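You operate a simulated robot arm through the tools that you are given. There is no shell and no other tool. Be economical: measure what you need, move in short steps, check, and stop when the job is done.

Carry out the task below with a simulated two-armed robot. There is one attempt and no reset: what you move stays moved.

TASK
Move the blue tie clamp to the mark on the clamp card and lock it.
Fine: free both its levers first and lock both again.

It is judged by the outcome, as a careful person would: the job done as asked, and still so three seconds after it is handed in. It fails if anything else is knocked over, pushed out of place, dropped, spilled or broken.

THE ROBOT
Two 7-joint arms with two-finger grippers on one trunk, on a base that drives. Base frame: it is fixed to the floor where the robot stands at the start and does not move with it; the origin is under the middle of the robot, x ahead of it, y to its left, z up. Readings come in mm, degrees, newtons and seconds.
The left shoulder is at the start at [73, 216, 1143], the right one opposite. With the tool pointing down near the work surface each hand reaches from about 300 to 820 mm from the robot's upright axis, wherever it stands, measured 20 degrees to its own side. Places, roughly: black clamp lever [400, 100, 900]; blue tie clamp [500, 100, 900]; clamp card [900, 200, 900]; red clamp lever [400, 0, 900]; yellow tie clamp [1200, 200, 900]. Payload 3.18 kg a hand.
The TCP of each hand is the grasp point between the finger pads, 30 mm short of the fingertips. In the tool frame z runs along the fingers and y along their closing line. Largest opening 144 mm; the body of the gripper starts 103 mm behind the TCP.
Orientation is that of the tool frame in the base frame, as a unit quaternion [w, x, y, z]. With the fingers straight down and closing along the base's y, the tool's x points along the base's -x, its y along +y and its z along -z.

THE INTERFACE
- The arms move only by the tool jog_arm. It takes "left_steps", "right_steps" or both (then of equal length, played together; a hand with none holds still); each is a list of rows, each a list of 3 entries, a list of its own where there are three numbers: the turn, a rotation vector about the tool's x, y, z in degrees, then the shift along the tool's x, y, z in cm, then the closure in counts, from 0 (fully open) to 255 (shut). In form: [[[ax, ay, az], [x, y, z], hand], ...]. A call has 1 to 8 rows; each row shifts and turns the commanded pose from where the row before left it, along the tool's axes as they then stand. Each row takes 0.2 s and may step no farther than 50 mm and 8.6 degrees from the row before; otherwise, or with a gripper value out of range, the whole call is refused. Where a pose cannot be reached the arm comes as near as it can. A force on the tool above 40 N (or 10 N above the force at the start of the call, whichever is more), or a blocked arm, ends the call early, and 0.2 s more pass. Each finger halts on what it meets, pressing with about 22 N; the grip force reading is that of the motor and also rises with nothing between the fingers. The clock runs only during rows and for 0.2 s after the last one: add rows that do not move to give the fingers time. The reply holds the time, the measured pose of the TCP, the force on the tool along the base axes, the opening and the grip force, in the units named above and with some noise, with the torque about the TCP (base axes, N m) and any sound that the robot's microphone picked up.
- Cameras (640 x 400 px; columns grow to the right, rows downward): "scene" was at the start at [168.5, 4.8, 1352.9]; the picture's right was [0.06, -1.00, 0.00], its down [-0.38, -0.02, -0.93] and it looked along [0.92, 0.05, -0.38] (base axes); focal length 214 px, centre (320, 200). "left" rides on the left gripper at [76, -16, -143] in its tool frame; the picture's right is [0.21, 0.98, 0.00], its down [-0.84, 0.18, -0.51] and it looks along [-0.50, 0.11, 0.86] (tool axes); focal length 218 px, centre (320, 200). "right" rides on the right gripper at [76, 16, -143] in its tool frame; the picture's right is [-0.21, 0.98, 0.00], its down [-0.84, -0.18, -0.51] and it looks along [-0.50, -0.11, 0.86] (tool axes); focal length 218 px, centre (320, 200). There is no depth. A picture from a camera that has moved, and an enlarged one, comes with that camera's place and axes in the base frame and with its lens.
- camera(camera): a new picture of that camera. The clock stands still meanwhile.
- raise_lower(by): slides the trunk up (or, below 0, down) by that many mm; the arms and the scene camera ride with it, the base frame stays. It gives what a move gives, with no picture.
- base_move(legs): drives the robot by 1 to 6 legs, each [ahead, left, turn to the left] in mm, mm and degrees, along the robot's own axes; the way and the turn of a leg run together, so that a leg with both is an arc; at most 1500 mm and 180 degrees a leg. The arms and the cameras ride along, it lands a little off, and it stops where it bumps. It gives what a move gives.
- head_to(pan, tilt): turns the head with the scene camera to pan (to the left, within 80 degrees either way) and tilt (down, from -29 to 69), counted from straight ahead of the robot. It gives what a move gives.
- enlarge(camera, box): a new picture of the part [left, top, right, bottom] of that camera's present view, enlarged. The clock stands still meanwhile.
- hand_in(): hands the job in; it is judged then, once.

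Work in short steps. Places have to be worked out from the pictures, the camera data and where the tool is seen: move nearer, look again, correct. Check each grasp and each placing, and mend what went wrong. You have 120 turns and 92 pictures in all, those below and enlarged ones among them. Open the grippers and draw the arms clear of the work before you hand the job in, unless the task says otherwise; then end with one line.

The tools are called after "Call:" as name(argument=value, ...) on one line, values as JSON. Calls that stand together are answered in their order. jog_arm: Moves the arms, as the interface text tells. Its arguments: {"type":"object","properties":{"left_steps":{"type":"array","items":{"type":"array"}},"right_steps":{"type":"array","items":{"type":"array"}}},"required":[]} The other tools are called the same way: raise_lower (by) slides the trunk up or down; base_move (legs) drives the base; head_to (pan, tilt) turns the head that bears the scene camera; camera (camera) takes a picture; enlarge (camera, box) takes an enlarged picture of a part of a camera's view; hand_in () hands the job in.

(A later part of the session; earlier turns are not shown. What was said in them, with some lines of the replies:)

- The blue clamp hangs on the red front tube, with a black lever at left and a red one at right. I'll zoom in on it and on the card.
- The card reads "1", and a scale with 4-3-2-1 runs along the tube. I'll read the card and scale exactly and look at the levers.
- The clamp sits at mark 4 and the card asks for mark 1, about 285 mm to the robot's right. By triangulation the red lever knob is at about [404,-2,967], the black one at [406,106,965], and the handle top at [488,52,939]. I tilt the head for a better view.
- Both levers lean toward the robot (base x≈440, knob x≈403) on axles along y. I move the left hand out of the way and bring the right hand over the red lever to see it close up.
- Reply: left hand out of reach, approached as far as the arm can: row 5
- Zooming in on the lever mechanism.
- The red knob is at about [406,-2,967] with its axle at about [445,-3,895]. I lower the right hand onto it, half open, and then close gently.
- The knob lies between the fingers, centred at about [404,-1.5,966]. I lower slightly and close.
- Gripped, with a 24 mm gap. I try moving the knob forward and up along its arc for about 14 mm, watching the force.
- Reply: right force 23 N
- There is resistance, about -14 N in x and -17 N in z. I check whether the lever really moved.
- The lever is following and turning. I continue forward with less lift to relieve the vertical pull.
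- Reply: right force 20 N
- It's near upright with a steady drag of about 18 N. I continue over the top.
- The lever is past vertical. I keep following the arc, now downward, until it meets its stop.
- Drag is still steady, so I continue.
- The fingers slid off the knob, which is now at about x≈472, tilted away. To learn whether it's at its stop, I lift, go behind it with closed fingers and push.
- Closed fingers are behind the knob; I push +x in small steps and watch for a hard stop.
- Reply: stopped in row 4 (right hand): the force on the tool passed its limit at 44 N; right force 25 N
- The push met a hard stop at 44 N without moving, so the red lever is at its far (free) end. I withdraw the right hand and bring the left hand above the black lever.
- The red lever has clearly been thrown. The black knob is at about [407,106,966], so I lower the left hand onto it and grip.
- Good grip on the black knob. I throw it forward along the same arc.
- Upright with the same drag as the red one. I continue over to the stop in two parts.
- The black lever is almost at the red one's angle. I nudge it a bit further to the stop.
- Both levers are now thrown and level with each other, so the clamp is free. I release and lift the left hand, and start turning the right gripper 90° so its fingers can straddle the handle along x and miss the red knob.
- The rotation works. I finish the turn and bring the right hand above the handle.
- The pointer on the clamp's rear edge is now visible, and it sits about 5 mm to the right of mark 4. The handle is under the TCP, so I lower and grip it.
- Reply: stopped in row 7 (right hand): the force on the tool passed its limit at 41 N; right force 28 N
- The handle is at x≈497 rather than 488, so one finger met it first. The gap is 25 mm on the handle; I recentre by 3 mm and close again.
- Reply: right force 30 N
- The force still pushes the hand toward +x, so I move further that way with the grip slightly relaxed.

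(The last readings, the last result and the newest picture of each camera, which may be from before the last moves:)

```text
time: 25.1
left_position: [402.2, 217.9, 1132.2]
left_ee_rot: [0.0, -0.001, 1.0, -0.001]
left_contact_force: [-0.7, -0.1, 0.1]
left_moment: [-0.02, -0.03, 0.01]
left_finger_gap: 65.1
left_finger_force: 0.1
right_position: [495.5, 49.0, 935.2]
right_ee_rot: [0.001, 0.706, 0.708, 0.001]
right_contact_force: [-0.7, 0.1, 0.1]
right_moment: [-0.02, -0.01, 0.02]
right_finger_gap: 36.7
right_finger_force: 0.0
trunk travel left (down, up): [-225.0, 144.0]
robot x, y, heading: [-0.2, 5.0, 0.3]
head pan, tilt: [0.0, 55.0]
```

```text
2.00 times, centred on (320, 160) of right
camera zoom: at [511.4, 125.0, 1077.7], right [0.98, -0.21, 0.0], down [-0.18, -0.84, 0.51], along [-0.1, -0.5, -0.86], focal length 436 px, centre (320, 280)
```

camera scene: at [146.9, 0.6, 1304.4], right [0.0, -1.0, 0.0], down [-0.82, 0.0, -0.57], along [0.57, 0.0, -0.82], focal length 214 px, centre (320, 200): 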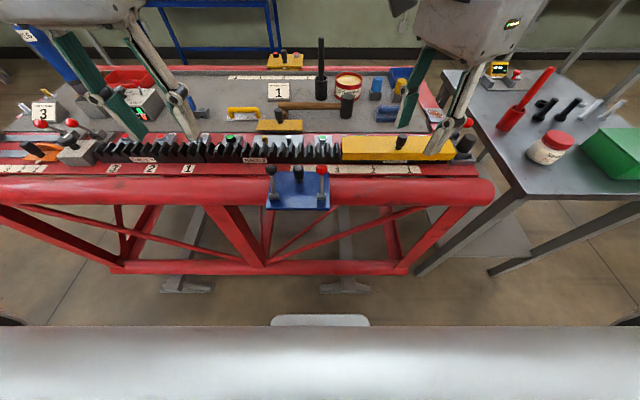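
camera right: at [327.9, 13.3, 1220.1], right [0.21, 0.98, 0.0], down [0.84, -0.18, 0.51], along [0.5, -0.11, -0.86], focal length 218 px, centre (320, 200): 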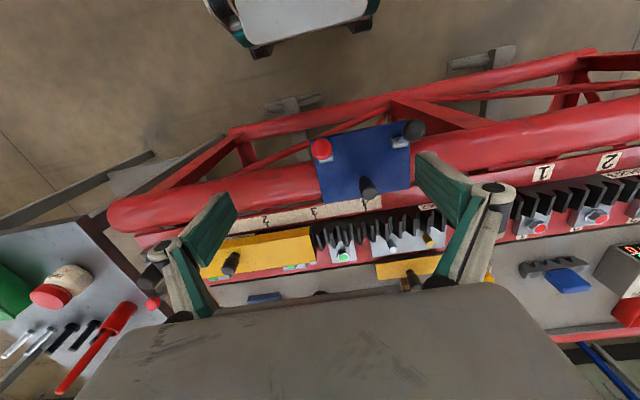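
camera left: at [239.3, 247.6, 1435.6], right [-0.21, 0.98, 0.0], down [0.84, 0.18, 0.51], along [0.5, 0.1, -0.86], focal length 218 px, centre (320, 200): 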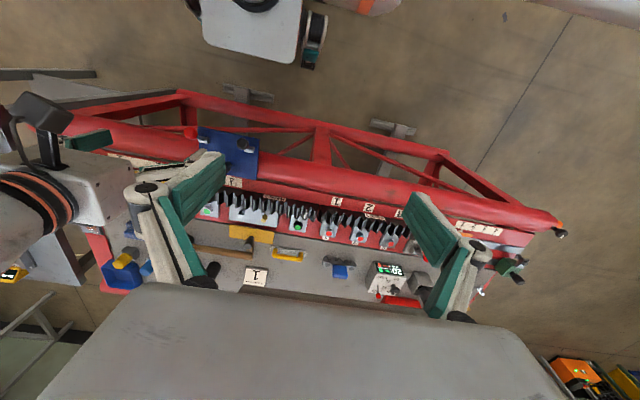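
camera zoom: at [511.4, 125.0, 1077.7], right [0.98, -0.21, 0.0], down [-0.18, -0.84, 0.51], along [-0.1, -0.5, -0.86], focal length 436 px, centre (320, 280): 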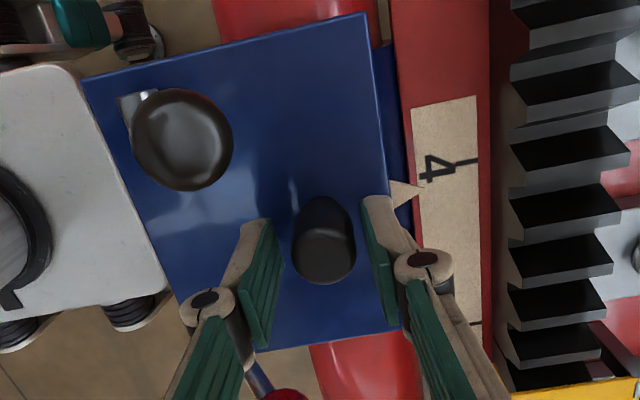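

The handle sits about 3 mm toward the rear finger. I shift 3 mm and close.

Call:
jog_arm(right_steps=[[[0, 0, 0], [0.1, 0.3, 0], 190], [[0, 0, 0], [0, 0, 0], 190], [[0, 0, 0], [0, 0, 0], 215], [[0, 0, 0], [0, 0, 0], 235], [[0, 0, 0], [0, 0, 0], 235]])

```text
time: 26.3
left_position: [400.5, 218.4, 1132.1]
left_ee_rot: [0.0, -0.001, 1.0, -0.002]
left_contact_force: [-0.1, -0.1, 0.4]
left_moment: [0.02, 0.0, 0.02]
left_finger_gap: 65.2
left_finger_force: 0.1
right_position: [498.6, 49.8, 935.2]
right_ee_rot: [0.0, 0.707, 0.707, 0.0]
right_contact_force: [-8.7, -0.4, -3.0]
right_moment: [-0.07, 0.23, 0.04]
right_finger_gap: 24.6
right_finger_force: 44.4
trunk travel left (down, up): [-225.0, 144.0]
robot x, y, heading: [2.9, 0.6, -0.1]
head pan, tilt: [0.0, 55.0]
```

Firm grip (45 N, 24.6 mm gap). I test-slide 20 mm to the right.

Call:
jog_arm(right_steps=[[[0, 0, 0], [-0.5, -0.1, 0], 240], [[0, 0, 0], [-0.7, 0, 0], 240], [[0, 0, 0], [-0.8, 0, 0], 240], [[0, 0, 0], [0, 0, 0], 240]])

Call:
enlarge(camera="scene", box=[240, 110, 400, 210])

```text
time: 27.3
left_position: [401.5, 216.9, 1131.4]
left_ee_rot: [0.001, 0.0, 1.0, -0.002]
left_contact_force: [0.2, -0.2, -0.2]
left_moment: [0.0, 0.01, -0.01]
left_finger_gap: 65.3
left_finger_force: 0.1
right_position: [498.9, 28.3, 936.1]
right_ee_rot: [0.002, 0.707, 0.707, 0.001]
right_contact_force: [-11.8, 0.0, 4.8]
right_moment: [-0.03, 0.36, 0.08]
right_finger_gap: 24.4
right_finger_force: 44.6
trunk travel left (down, up): [-225.0, 144.0]
robot x, y, heading: [3.6, 0.6, 0.1]
head pan, tilt: [0.0, 55.0]
```

```text
4.00 times, centred on (320, 160) of scene
camera zoom: at [146.6, -0.6, 1304.6], right [0.0, -1.0, 0.0], down [-0.82, 0.0, -0.57], along [0.57, 0.0, -0.82], focal length 858 px, centre (320, 360)
```

zoom: 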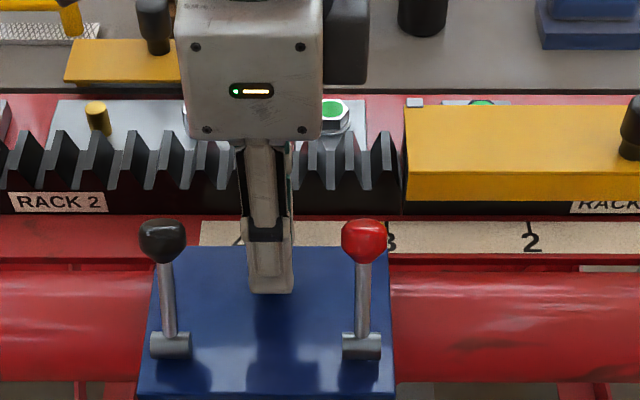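

The clamp slides freely with the hand. I carry it on to about y≈-212, short of mark 1, and then look at the pointer.

Call:
jog_arm(right_steps=[[[0, 0, 0], [-2, -0.05, 0], 240], [[0, 0, 0], [-3, 0, 0], 240], [[0, 0, 0], [-3.5, 0, 0], 240], [[0, 0, 0], [-4, 0, 0], 240], [[0, 0, 0], [-4, 0, 0], 240], [[0, 0, 0], [-4, 0, 0], 240], [[0, 0, 0], [-3.5, 0, 0], 240], [[0, 0, 0], [0, 0, 0], 240]])

Call:
enlarge(camera="right", box=[160, 60, 480, 260])

Call:
enlarge(camera="scene", box=[310, 110, 470, 210])

```text
time: 29.1
left_position: [402.4, 218.0, 1131.3]
left_ee_rot: [-0.001, -0.001, 1.0, -0.002]
left_contact_force: [0.0, 0.1, 0.6]
left_moment: [-0.01, -0.03, -0.05]
left_finger_gap: 65.2
left_finger_force: 0.1
right_position: [495.5, -210.8, 935.0]
right_ee_rot: [0.0, 0.707, 0.707, 0.0]
right_contact_force: [-6.6, -0.8, -3.5]
right_moment: [-0.44, 0.29, -0.38]
right_finger_gap: 24.6
right_finger_force: 45.3
trunk travel left (down, up): [-225.0, 144.0]
robot x, y, heading: [1.7, 0.7, -0.0]
head pan, tilt: [0.0, 55.0]
```

```text
2.00 times, centred on (320, 160) of right
camera zoom: at [512.7, -134.6, 1077.0], right [0.98, -0.21, 0.0], down [-0.18, -0.84, 0.51], along [-0.11, -0.5, -0.86], focal length 436 px, centre (320, 280)
```

zoom: 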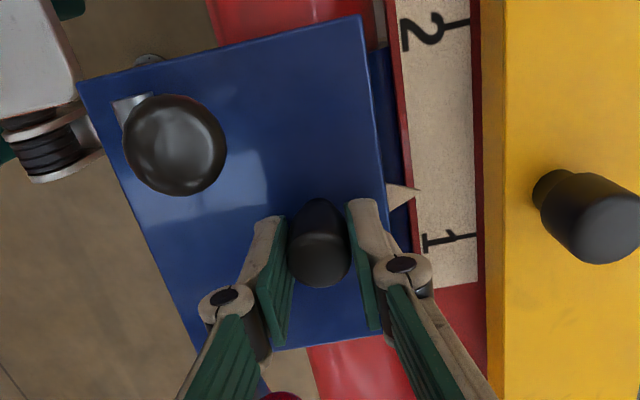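

```text
4.00 times, centred on (390, 160) of scene
camera zoom: at [147.8, -0.2, 1304.2], right [0.0, -1.0, 0.0], down [-0.82, 0.0, -0.57], along [0.57, 0.0, -0.82], focal length 858 px, centre (40, 360)
```

zoom: 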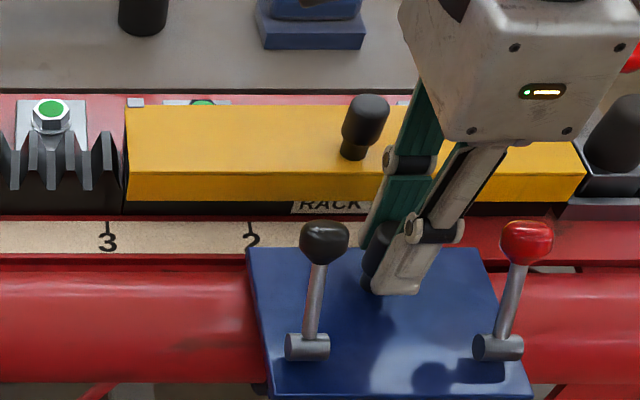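

The pointer is about 31 mm short of mark 1. I slide another 28 mm and check again.

Call:
jog_arm(right_steps=[[[0, 0, 0], [-1, -0.1, 0], 240], [[0, 0, 0], [-1, 0, 0], 240], [[0, 0, 0], [-0.8, 0, 0], 240], [[0, 0, 0], [0, 0, 0], 240]])

Call:
enlarge(camera="right", box=[310, 120, 430, 200])

Call:
enlarge(camera="scene", box=[350, 120, 450, 190])

```text
time: 30.1
left_position: [401.6, 217.2, 1132.4]
left_ee_rot: [0.0, 0.0, 1.0, -0.001]
left_contact_force: [-0.6, -0.2, -0.7]
left_moment: [0.03, 0.04, 0.0]
left_finger_gap: 65.0
left_finger_force: 0.2
right_position: [497.1, -240.3, 935.1]
right_ee_rot: [0.001, 0.707, 0.707, 0.0]
right_contact_force: [-5.9, 0.9, -4.5]
right_moment: [0.03, 0.17, 0.08]
right_finger_gap: 24.2
right_finger_force: 45.0
trunk travel left (down, up): [-225.0, 144.0]
robot x, y, heading: [1.0, 0.6, -0.1]
head pan, tilt: [0.0, 55.0]
```

```text
5.00 times, centred on (370, 160) of right
camera zoom: at [512.3, -163.2, 1077.2], right [0.98, -0.21, 0.0], down [-0.18, -0.84, 0.51], along [-0.1, -0.5, -0.86], focal length 1091 px, centre (70, 400)
```

zoom: 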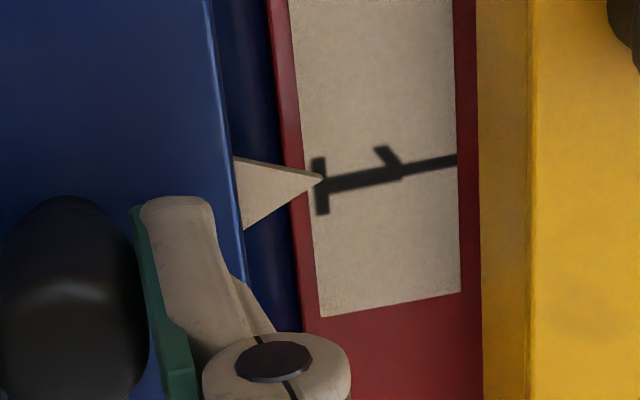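

```text
5.71 times, centred on (400, 155) of scene
camera zoom: at [147.8, -0.7, 1304.3], right [0.0, -1.0, 0.0], down [-0.82, 0.0, -0.57], along [0.57, 0.0, -0.82], focal length 1226 px, centre (-137, 457)
```

zoom: 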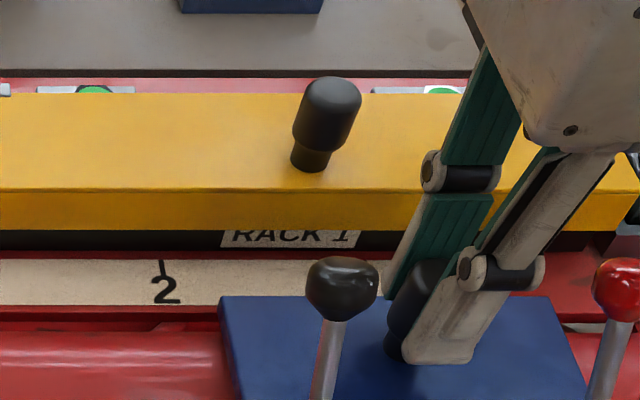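

The pointer is roughly 2–3 mm short once parallax is allowed for. I move 2.5 mm, release, lift, and put the camera right above the pointer to remove the parallax.

Call:
jog_arm(right_steps=[[[0, 0, 0], [-0.25, 0, 0], 240], [[0, 0, 0], [0, 0, 0], 240], [[0, 0, 0], [0, 0, 0], 190], [[0, 0, 0], [0, 0, 0], 170], [[0, 0, 0], [0, 0, -4], 170], [[0, 0, 0], [0, 0, -4], 170], [[0, 0, 0], [-3.9, 0, 0], 170], [[0, 0, 0], [-3.9, 0, 0], 170]])

Call:
camera(camera="right")

```text
time: 31.9
left_position: [402.6, 217.5, 1132.3]
left_ee_rot: [0.001, -0.001, 1.0, -0.001]
left_contact_force: [-0.2, -0.4, -0.6]
left_moment: [0.0, -0.01, 0.0]
left_finger_gap: 64.9
left_finger_force: 0.0
right_position: [496.0, -318.5, 1017.8]
right_ee_rot: [0.002, 0.707, 0.707, 0.002]
right_contact_force: [-0.3, 0.1, 0.5]
right_moment: [0.03, 0.03, 0.02]
right_finger_gap: 47.9
right_finger_force: 0.0
trunk travel left (down, up): [-225.0, 144.0]
robot x, y, heading: [2.3, -2.9, -0.0]
head pan, tilt: [0.0, 55.0]
```

```text
52 pictures are left
camera right: at [511.7, -243.1, 1159.2], right [0.98, -0.21, 0.0], down [-0.18, -0.84, 0.51], along [-0.1, -0.5, -0.86], focal length 218 px, centre (320, 200)
```

right: 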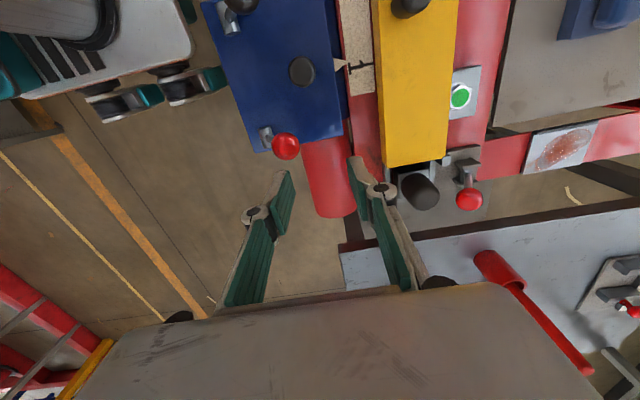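

Call:
enlarge(camera="right", box=[320, 40, 392, 90])

```text
8.00 times, centred on (356, 65) of right
camera zoom: at [511.7, -243.1, 1159.2], right [0.98, -0.21, 0.0], down [-0.18, -0.84, 0.51], along [-0.1, -0.5, -0.86], focal length 1746 px, centre (32, 1280)
```

zoom: 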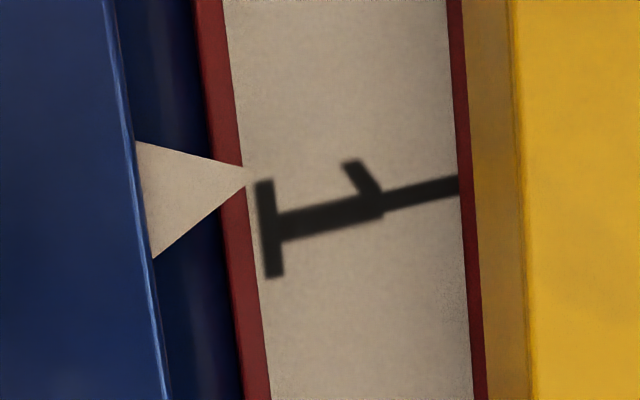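

With the camera straight above, the pointer is at y≈-241 and the mark line at ≈-249, so it's about 8 mm short. The scale lies some 20 mm lower than the pointer, which explains the earlier misreading. I regrip the handle.

Call:
jog_arm(right_steps=[[[0, 0, 0], [3.8, 0, 0], 160], [[0, 0, 0], [3.8, 0, 0], 160], [[0, 0, 0], [0, 0.1, 4], 160], [[0, 0, 0], [0, 0, 4], 160], [[0, 0, 0], [0, 0, 0], 190], [[0, 0, 0], [0, 0, 0], 215], [[0, 0, 0], [0, 0, 0], 240], [[0, 0, 0], [0, 0, 0], 240]])

```text
time: 33.7
left_position: [402.3, 217.7, 1133.1]
left_ee_rot: [0.0, 0.0, 1.0, -0.002]
left_contact_force: [-0.4, -0.6, 0.3]
left_moment: [-0.05, 0.01, 0.0]
left_finger_gap: 64.7
left_finger_force: 0.0
right_position: [497.7, -243.6, 933.5]
right_ee_rot: [0.0, 0.707, 0.707, 0.001]
right_contact_force: [-6.7, 2.2, -1.9]
right_moment: [0.35, 0.18, 0.01]
right_finger_gap: 24.6
right_finger_force: 45.1
trunk travel left (down, up): [-225.0, 144.0]
robot x, y, heading: [1.8, -1.0, 0.1]
head pan, tilt: [0.0, 55.0]
```

Gripped again. I slide 8 mm to the right, release, lift and check from directly above.

Call:
jog_arm(right_steps=[[[0, 0, 0], [-0.4, 0, 0], 240], [[0, 0, 0], [-0.4, 0, 0], 240], [[0, 0, 0], [0, 0, 0], 240], [[0, 0, 0], [0, 0, 0], 170], [[0, 0, 0], [0, 0, -4], 165], [[0, 0, 0], [0, 0, -4], 165], [[0, 0, 0], [-3.9, 0, 0], 165], [[0, 0, 0], [-3.9, 0, 0], 165]])

Call:
enlarge(camera="right", box=[320, 40, 392, 90])

```text
time: 35.5
left_position: [402.4, 217.5, 1131.8]
left_ee_rot: [0.0, 0.0, 1.0, -0.001]
left_contact_force: [1.0, 0.8, 0.1]
left_moment: [0.01, -0.01, -0.01]
left_finger_gap: 64.9
left_finger_force: 0.0
right_position: [497.2, -328.6, 1014.6]
right_ee_rot: [0.001, 0.706, 0.708, 0.001]
right_contact_force: [0.6, 0.4, 0.3]
right_moment: [0.02, -0.01, -0.01]
right_finger_gap: 50.8
right_finger_force: 0.0
trunk travel left (down, up): [-225.0, 144.0]
robot x, y, heading: [-1.6, -4.5, -0.0]
head pan, tilt: [0.0, 55.0]
```

```text
8.00 times, centred on (356, 65) of right
camera zoom: at [511.9, -252.8, 1156.3], right [0.98, -0.21, 0.0], down [-0.18, -0.84, 0.51], along [-0.1, -0.5, -0.86], focal length 1746 px, centre (32, 1280)
```

zoom: 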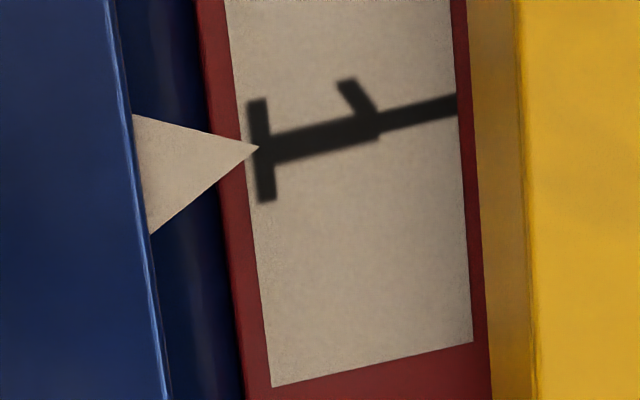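

The pointer now lies on the mark 1 line, within about 0.5 mm. Next is locking: with closed fingers on the far side of the red knob I'll push it back toward the robot, which puts no sideways load on the clamp.

Call:
jog_arm(right_steps=[[[0, 0, 0], [1.2, 0.4, -0.5], 255], [[0, 0, 0], [1.16, 0.5, 0], 255], [[0, 0, 0], [0, 0, 0], 255], [[0, 0, 0], [0, 0, 2.5], 255], [[0, 0, 0], [0, 0, 1.5], 255], [[0, 0, 0], [0, 0, 0], 255]])

Call:
camera(camera="right")

Call:
enlarge(camera="scene", box=[350, 110, 510, 210])

```text
time: 36.9
left_position: [402.1, 218.9, 1132.5]
left_ee_rot: [0.0, -0.001, 1.0, -0.002]
left_contact_force: [0.1, -0.2, -0.6]
left_moment: [-0.01, 0.0, 0.02]
left_finger_gap: 64.9
left_finger_force: 0.0
right_position: [507.0, -305.9, 979.4]
right_ee_rot: [0.001, 0.706, 0.708, 0.002]
right_contact_force: [-0.1, 0.3, 0.0]
right_moment: [-0.01, 0.0, -0.02]
right_finger_gap: 0.1
right_finger_force: 21.9
trunk travel left (down, up): [-225.0, 144.0]
robot x, y, heading: [-1.1, 2.3, -0.2]
head pan, tilt: [0.0, 55.0]
```

```text
49 pictures are left
camera right: at [523.1, -230.0, 1121.4], right [0.98, -0.21, 0.0], down [-0.18, -0.84, 0.51], along [-0.1, -0.5, -0.86], focal length 218 px, centre (320, 200)
```

right: 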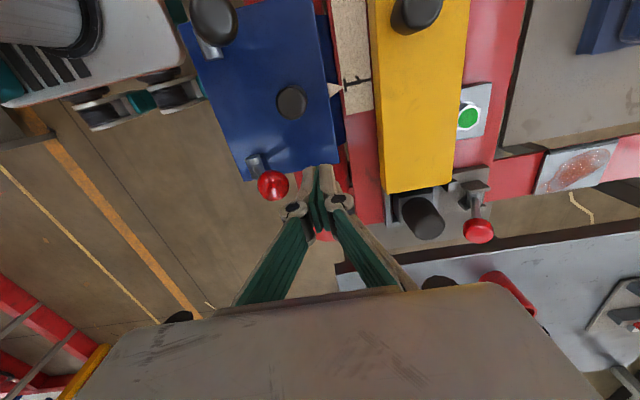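

```text
4.00 times, centred on (430, 160) of scene
camera zoom: at [148.1, -0.5, 1304.3], right [0.0, -1.0, 0.0], down [-0.82, 0.0, -0.57], along [0.57, 0.0, -0.82], focal length 858 px, centre (-120, 360)
```

zoom: 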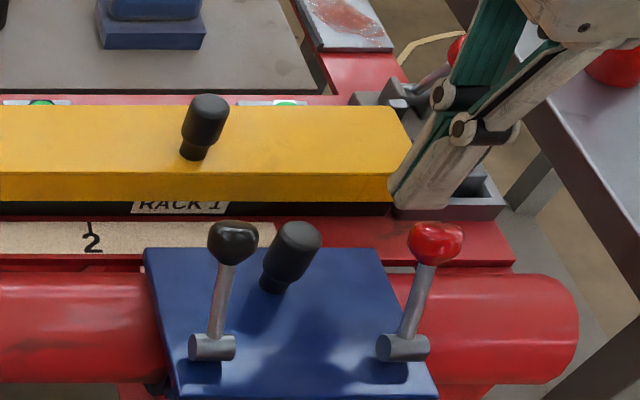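

Fingers are behind the red knob and aligned in y. I push toward the robot in small steps.

Call:
jog_arm(right_steps=[[[0, 0, 0], [0.05, -0.8, 0.4], 255], [[0, 0, 0], [0, -0.7, 0], 255], [[0, 0, 0], [0, -0.7, -0.1], 255], [[0, 0, 0], [0, -0.7, -0.2], 255], [[0, 0, 0], [0, -0.7, -0.2], 255], [[0, 0, 0], [0, -0.7, -0.2], 255], [[0, 0, 0], [0, 0, 0], 255]])

Call:
enlarge(camera="scene", box=[350, 110, 510, 210])

```text
time: 38.5
left_position: [403.1, 217.7, 1132.4]
left_ee_rot: [0.0, -0.001, 1.0, -0.002]
left_contact_force: [0.2, -0.4, 0.6]
left_moment: [-0.02, 0.0, 0.0]
left_finger_gap: 64.8
left_finger_force: 0.1
right_position: [465.0, -304.5, 982.5]
right_ee_rot: [0.001, 0.707, 0.707, 0.001]
right_contact_force: [0.0, -0.1, 0.4]
right_moment: [0.03, -0.03, -0.02]
right_finger_gap: 0.0
right_finger_force: 21.7
trunk travel left (down, up): [-225.0, 144.0]
robot x, y, heading: [-1.2, -2.2, -0.0]
head pan, tilt: [0.0, 55.0]
```

```text
4.00 times, centred on (430, 160) of scene
camera zoom: at [148.2, -0.5, 1304.3], right [0.0, -1.0, 0.0], down [-0.82, 0.0, -0.57], along [0.57, 0.0, -0.82], focal length 858 px, centre (-120, 360)
```

zoom: 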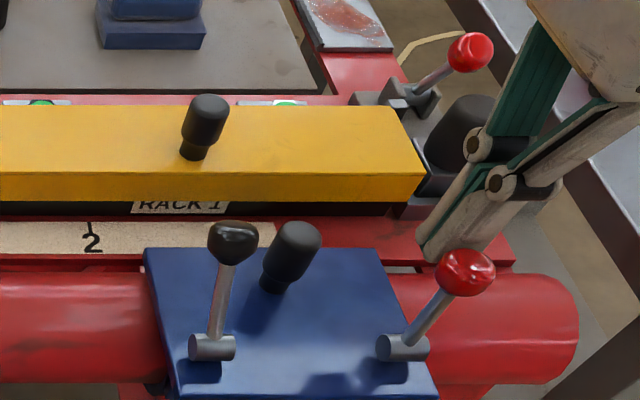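

The lever moves and the clamp has stayed still. I continue pushing to the locking stop.

Call:
jog_arm(right_steps=[[[0, 0, 0], [0, -0.7, 0], 255], [[0, 0, 0], [0, -0.7, 0], 255], [[0, 0, 0], [0, -0.7, 0], 255], [[0, 0, 0], [0, -0.7, 0.1], 255], [[0, 0, 0], [0, -0.6, 0.1], 255], [[0, 0, 0], [0, -0.4, 0], 255], [[0, 0, 0], [0, -0.4, 0], 255], [[0, 0, 0], [0, 0, 0], 255]])

Call:
enlarge(camera="scene", box=[350, 110, 510, 210])

```text
time: 40.3
left_position: [405.0, 217.7, 1131.3]
left_ee_rot: [-0.002, -0.001, 1.0, -0.002]
left_contact_force: [-0.4, 1.0, 0.2]
left_moment: [0.01, 0.01, -0.01]
left_finger_gap: 64.8
left_finger_force: 0.0
right_position: [431.1, -306.4, 980.6]
right_ee_rot: [0.006, 0.707, 0.708, 0.005]
right_contact_force: [40.1, 3.6, 2.4]
right_moment: [0.05, -0.67, -0.19]
right_finger_gap: 0.0
right_finger_force: 21.9
trunk travel left (down, up): [-225.0, 144.0]
robot x, y, heading: [-0.7, 3.2, -0.0]
head pan, tilt: [0.0, 55.0]
```

```text
4.00 times, centred on (430, 160) of scene
camera zoom: at [152.4, 0.0, 1303.9], right [0.0, -1.0, 0.0], down [-0.82, 0.0, -0.57], along [0.57, 0.0, -0.82], focal length 858 px, centre (-120, 360)
```

zoom: 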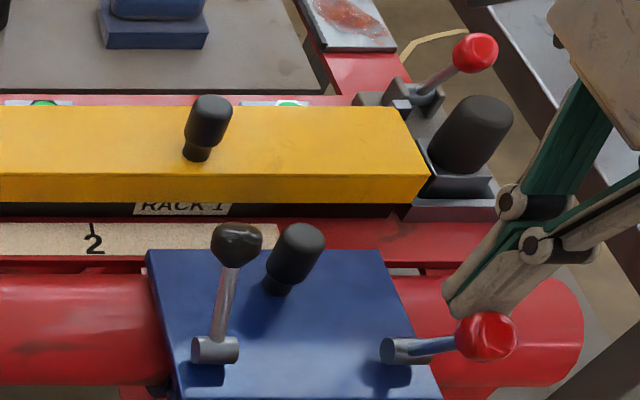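

The red lever reached a hard stop at 40 N, with its knob back at x≈407 as it was locked originally. I lift and go behind the black knob.

Call:
jog_arm(right_steps=[[[0, 0, 0], [0, 0.8, -0.5], 255], [[0, 0, 0], [0, 0.4, -4], 255], [[0, 0, 0], [3, 2.2, 0], 255], [[0, 0, 0], [4, 2.2, 0], 255], [[0, 0, 0], [3.9, 1.8, 0], 255], [[0, 0, 0], [0, 0, 2], 255], [[0, 0, 0], [0, 0, 2.4], 255], [[0, 0, 0], [0, 0, 0], 255]])

Call:
camera(camera="right")

Call:
enlarge(camera="scene", box=[350, 110, 510, 210])

```text
time: 42.1
left_position: [401.6, 217.1, 1132.5]
left_ee_rot: [0.0, -0.001, 1.0, -0.001]
left_contact_force: [-0.1, -0.1, 0.6]
left_moment: [0.0, -0.04, 0.04]
left_finger_gap: 64.9
left_finger_force: 0.0
right_position: [494.4, -196.8, 983.1]
right_ee_rot: [0.0, 0.706, 0.708, 0.002]
right_contact_force: [0.2, 1.5, -0.5]
right_moment: [0.03, 0.0, -0.03]
right_finger_gap: 0.0
right_finger_force: 21.8
trunk travel left (down, up): [-225.0, 144.0]
robot x, y, heading: [-1.7, -0.5, -0.2]
head pan, tilt: [0.0, 55.0]
```

```text
45 pictures are left
camera right: at [510.2, -121.1, 1124.2], right [0.98, -0.21, 0.0], down [-0.18, -0.84, 0.51], along [-0.1, -0.5, -0.86], focal length 218 px, centre (320, 200)
```

right: 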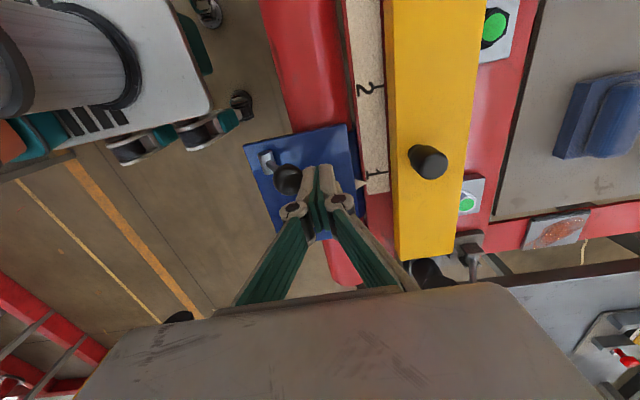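

```text
4.00 times, centred on (430, 160) of scene
camera zoom: at [147.7, -0.7, 1304.4], right [0.0, -1.0, 0.0], down [-0.82, 0.0, -0.57], along [0.57, 0.0, -0.82], focal length 858 px, centre (-120, 360)
```

zoom: 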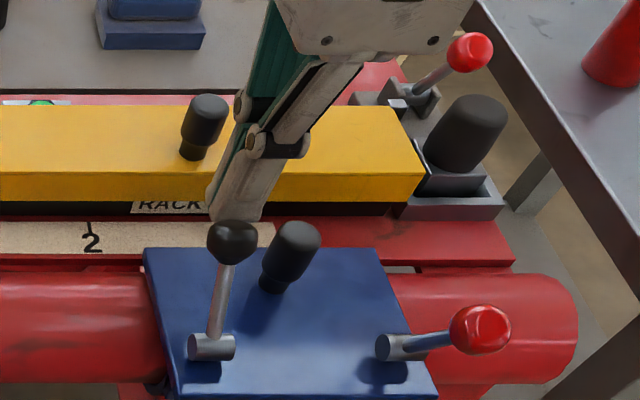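

Aligned behind the black knob. I push it back toward the robot.

Call:
jog_arm(right_steps=[[[0, 0, 0], [0.3, 0, 0.6], 255], [[0, 0, 0], [0, -0.7, 0], 255], [[0, 0, 0], [0, -0.7, -0.2], 255], [[0, 0, 0], [0, -0.7, -0.3], 255], [[0, 0, 0], [0, -0.7, -0.2], 255], [[0, 0, 0], [0, -0.7, 0], 255], [[0, 0, 0], [0, -0.7, 0], 255], [[0, 0, 0], [0, -0.7, 0], 255]])

Call:
enlarge(camera="scene", box=[350, 110, 510, 210])

```text
time: 43.9
left_position: [402.1, 216.8, 1132.3]
left_ee_rot: [0.0, -0.001, 1.0, -0.002]
left_contact_force: [-0.8, 0.0, 1.3]
left_moment: [0.02, -0.05, -0.01]
left_finger_gap: 64.9
left_finger_force: 0.1
right_position: [446.4, -193.5, 980.8]
right_ee_rot: [0.001, 0.707, 0.707, 0.002]
right_contact_force: [0.4, 0.6, 1.0]
right_moment: [0.02, 0.01, 0.0]
right_finger_gap: 0.1
right_finger_force: 21.9
trunk travel left (down, up): [-225.0, 144.0]
robot x, y, heading: [3.7, 1.7, -0.3]
head pan, tilt: [0.0, 55.0]
```

```text
4.00 times, centred on (430, 160) of scene
camera zoom: at [148.0, -0.5, 1304.3], right [0.0, -1.0, 0.0], down [-0.82, 0.0, -0.57], along [0.57, 0.0, -0.82], focal length 858 px, centre (-120, 360)
```

zoom: 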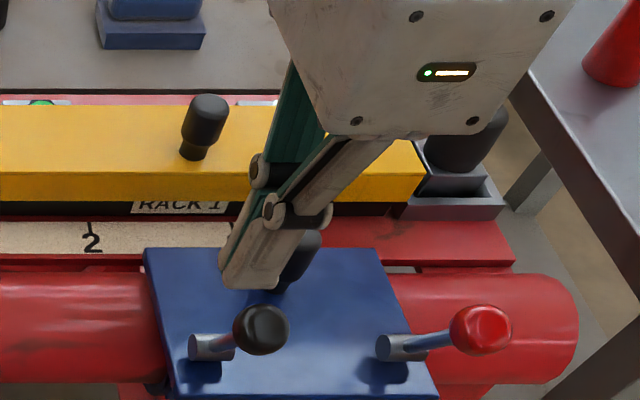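

The black knob already appears to have gone over. I push on gently to confirm the stop.

Call:
jog_arm(right_steps=[[[0, 0, 0], [0, -0.6, 0], 255], [[0, 0, 0], [0, -0.6, 0], 255], [[0, 0, 0], [0, -0.4, 0], 255], [[0, 0, 0], [0, -0.3, 0], 255], [[0, 0, 0], [0, -0.3, 0], 255]])

```text
time: 45.1
left_position: [404.7, 217.4, 1129.8]
left_ee_rot: [-0.001, -0.002, 1.0, -0.002]
left_contact_force: [0.1, 0.2, 0.4]
left_moment: [0.04, 0.02, 0.0]
left_finger_gap: 64.9
left_finger_force: 0.0
right_position: [430.5, -193.4, 982.1]
right_ee_rot: [0.003, 0.707, 0.707, 0.005]
right_contact_force: [28.0, -1.6, -1.2]
right_moment: [-0.03, -0.56, -0.04]
right_finger_gap: 0.0
right_finger_force: 22.3
trunk travel left (down, up): [-225.0, 144.0]
robot x, y, heading: [1.5, -0.0, 0.1]
head pan, tilt: [0.0, 55.0]
```

28 N at x=430.5, the same place where the red one stopped. One more 3 mm nudge to seat it, then lift away and check the pointer from above.

Call:
jog_arm(right_steps=[[[0, 0, 0], [0, -0.3, 0], 255], [[0, 0, 0], [0, 0, 0], 255]])

Call:
jog_arm(right_steps=[[[0, 0, 0], [0, 0.8, -0.5], 255], [[0, 0, 0], [0, 0.4, -4], 255], [[0, 0, 0], [-3.2, 2, 0], 255], [[0, 0, 0], [-3.4, 2, 0], 255], [[0, 0, 0], [-3.4, 1.5, 0], 255], [[0, 0, 0], [-3.4, 0, 0], 255], [[0, 0, 0], [0, 0, 0], 255]])

Call:
camera(camera="right")

Call:
enlarge(camera="right", box=[320, 40, 392, 90])

Call:
enlarge(camera="scene", box=[350, 110, 510, 210])

```text
time: 45.6
left_position: [403.6, 217.1, 1130.7]
left_ee_rot: [-0.001, -0.001, 1.0, 0.0]
left_contact_force: [-0.8, 0.8, 0.0]
left_moment: [-0.01, 0.0, 0.01]
left_finger_gap: 64.7
left_finger_force: 0.0
right_position: [430.2, -192.2, 983.7]
right_ee_rot: [0.007, 0.709, 0.706, 0.01]
right_contact_force: [16.9, -1.4, -5.7]
right_moment: [-0.05, -0.39, -0.02]
right_finger_gap: 0.0
right_finger_force: 21.9
trunk travel left (down, up): [-225.0, 144.0]
robot x, y, heading: [2.6, 1.5, -0.1]
head pan, tilt: [0.0, 55.0]
stopped in row 2 (right hand): the force on the tool passed its limit at 40 N (the readings are from after the stop); the commanded pose is now the measured one
```

```text
time: 47.2
left_position: [402.5, 217.7, 1132.2]
left_ee_rot: [0.0, -0.002, 1.0, -0.002]
left_contact_force: [0.6, 0.3, 0.3]
left_moment: [0.01, 0.0, -0.02]
left_finger_gap: 64.8
left_finger_force: 0.0
right_position: [494.2, -329.4, 1028.0]
right_ee_rot: [0.005, 0.708, 0.706, 0.006]
right_contact_force: [-1.1, -0.1, 0.7]
right_moment: [-0.01, 0.01, 0.02]
right_finger_gap: 0.0
right_finger_force: 21.8
trunk travel left (down, up): [-225.0, 144.0]
robot x, y, heading: [1.2, 1.1, -0.2]
head pan, tilt: [0.0, 55.0]
```

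```text
42 pictures are left
camera right: at [508.0, -253.0, 1170.4], right [0.98, -0.21, 0.02], down [-0.19, -0.84, 0.5], along [-0.09, -0.49, -0.86], focal length 218 px, centre (320, 200)
```

right: 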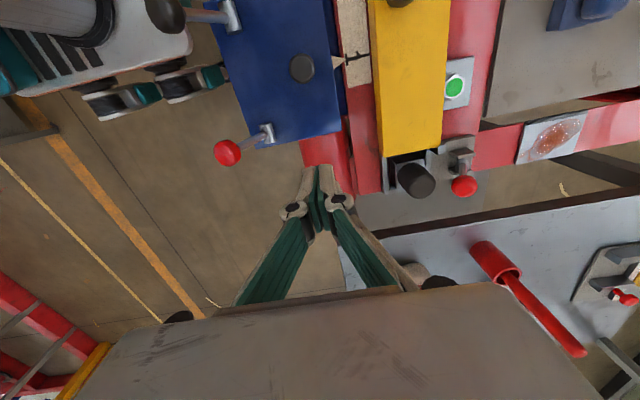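

```text
8.00 times, centred on (356, 65) of right
camera zoom: at [508.0, -253.0, 1170.4], right [0.98, -0.21, 0.02], down [-0.19, -0.84, 0.5], along [-0.09, -0.49, -0.86], focal length 1746 px, centre (32, 1280)
```

zoom: 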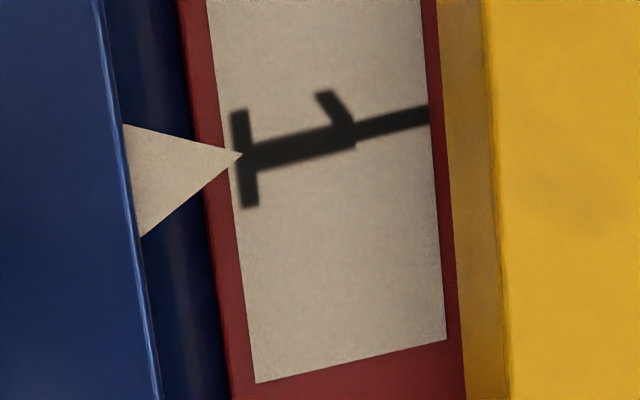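

```text
4.00 times, centred on (430, 160) of scene
camera zoom: at [148.9, 0.0, 1304.2], right [0.0, -1.0, 0.0], down [-0.82, 0.0, -0.57], along [0.57, 0.0, -0.82], focal length 858 px, centre (-120, 360)
```

zoom: 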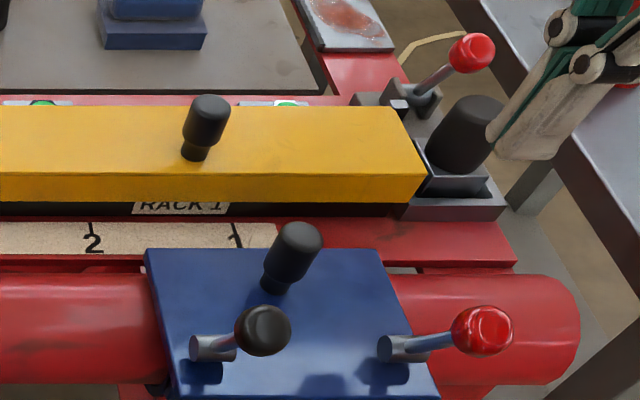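

The pointer lies on the mark 1 line and both levers are back at their locking stops. I raise both hands clear and open them.

Call:
jog_arm(left_steps=[[[0, 0, 0], [0, 0, -3], 100], [[0, 0, 0], [0, 0, -3], 0], [[0, 0, 0], [0, 0, -3], 0], [[0, 0, 0], [0, 0, 0], 0], [[0, 0, 0], [0, 0, 0], 0]], right_steps=[[[0, 0, 0], [0, 0, -4], 255], [[0, 0, 0], [0, 0, -4], 200], [[0, 0, 0], [0, 0, -4], 0], [[0, 0, 0], [0, 0, -4], 0], [[0, 0, 0], [0, 0, 0], 0]])

Call:
camera(camera="scene")

```text
time: 48.4
left_position: [404.1, 218.6, 1222.1]
left_ee_rot: [0.0, 0.0, 1.0, 0.0]
left_contact_force: [0.0, 0.5, 0.2]
left_moment: [0.06, 0.02, 0.01]
left_finger_gap: 144.3
left_finger_force: 0.0
right_position: [491.0, -329.0, 1187.5]
right_ee_rot: [0.005, 0.708, 0.706, 0.007]
right_contact_force: [-0.1, 0.6, -0.8]
right_moment: [0.02, -0.01, -0.01]
right_finger_gap: 143.8
right_finger_force: 0.1
trunk travel left (down, up): [-225.0, 144.0]
robot x, y, heading: [1.2, 1.9, 0.0]
head pan, tilt: [0.0, 55.0]
```

```text
39 pictures are left
camera scene: at [148.9, -1.1, 1304.1], right [0.0, -1.0, 0.0], down [-0.82, 0.0, -0.57], along [0.57, 0.0, -0.82], focal length 214 px, centre (320, 200)
```

scene: 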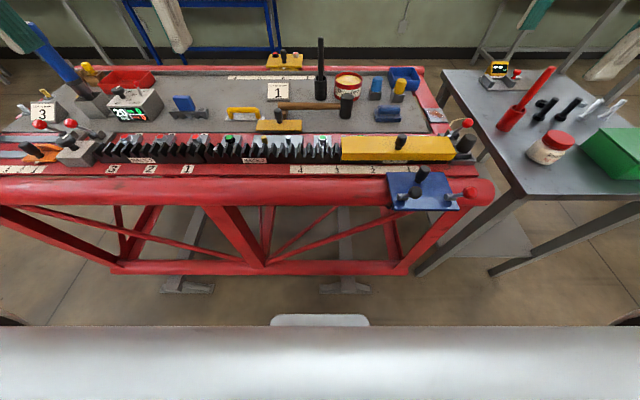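

Everything else is undisturbed, and both hands are clear and open. I hand the job in.

Call:
hand_in()

```text
The job is handed in.
```

The blue tie clamp is at mark 1, with its pointer on the line to within about 0.5 mm, and both levers are locked again; I've handed the job in, and no result came back.
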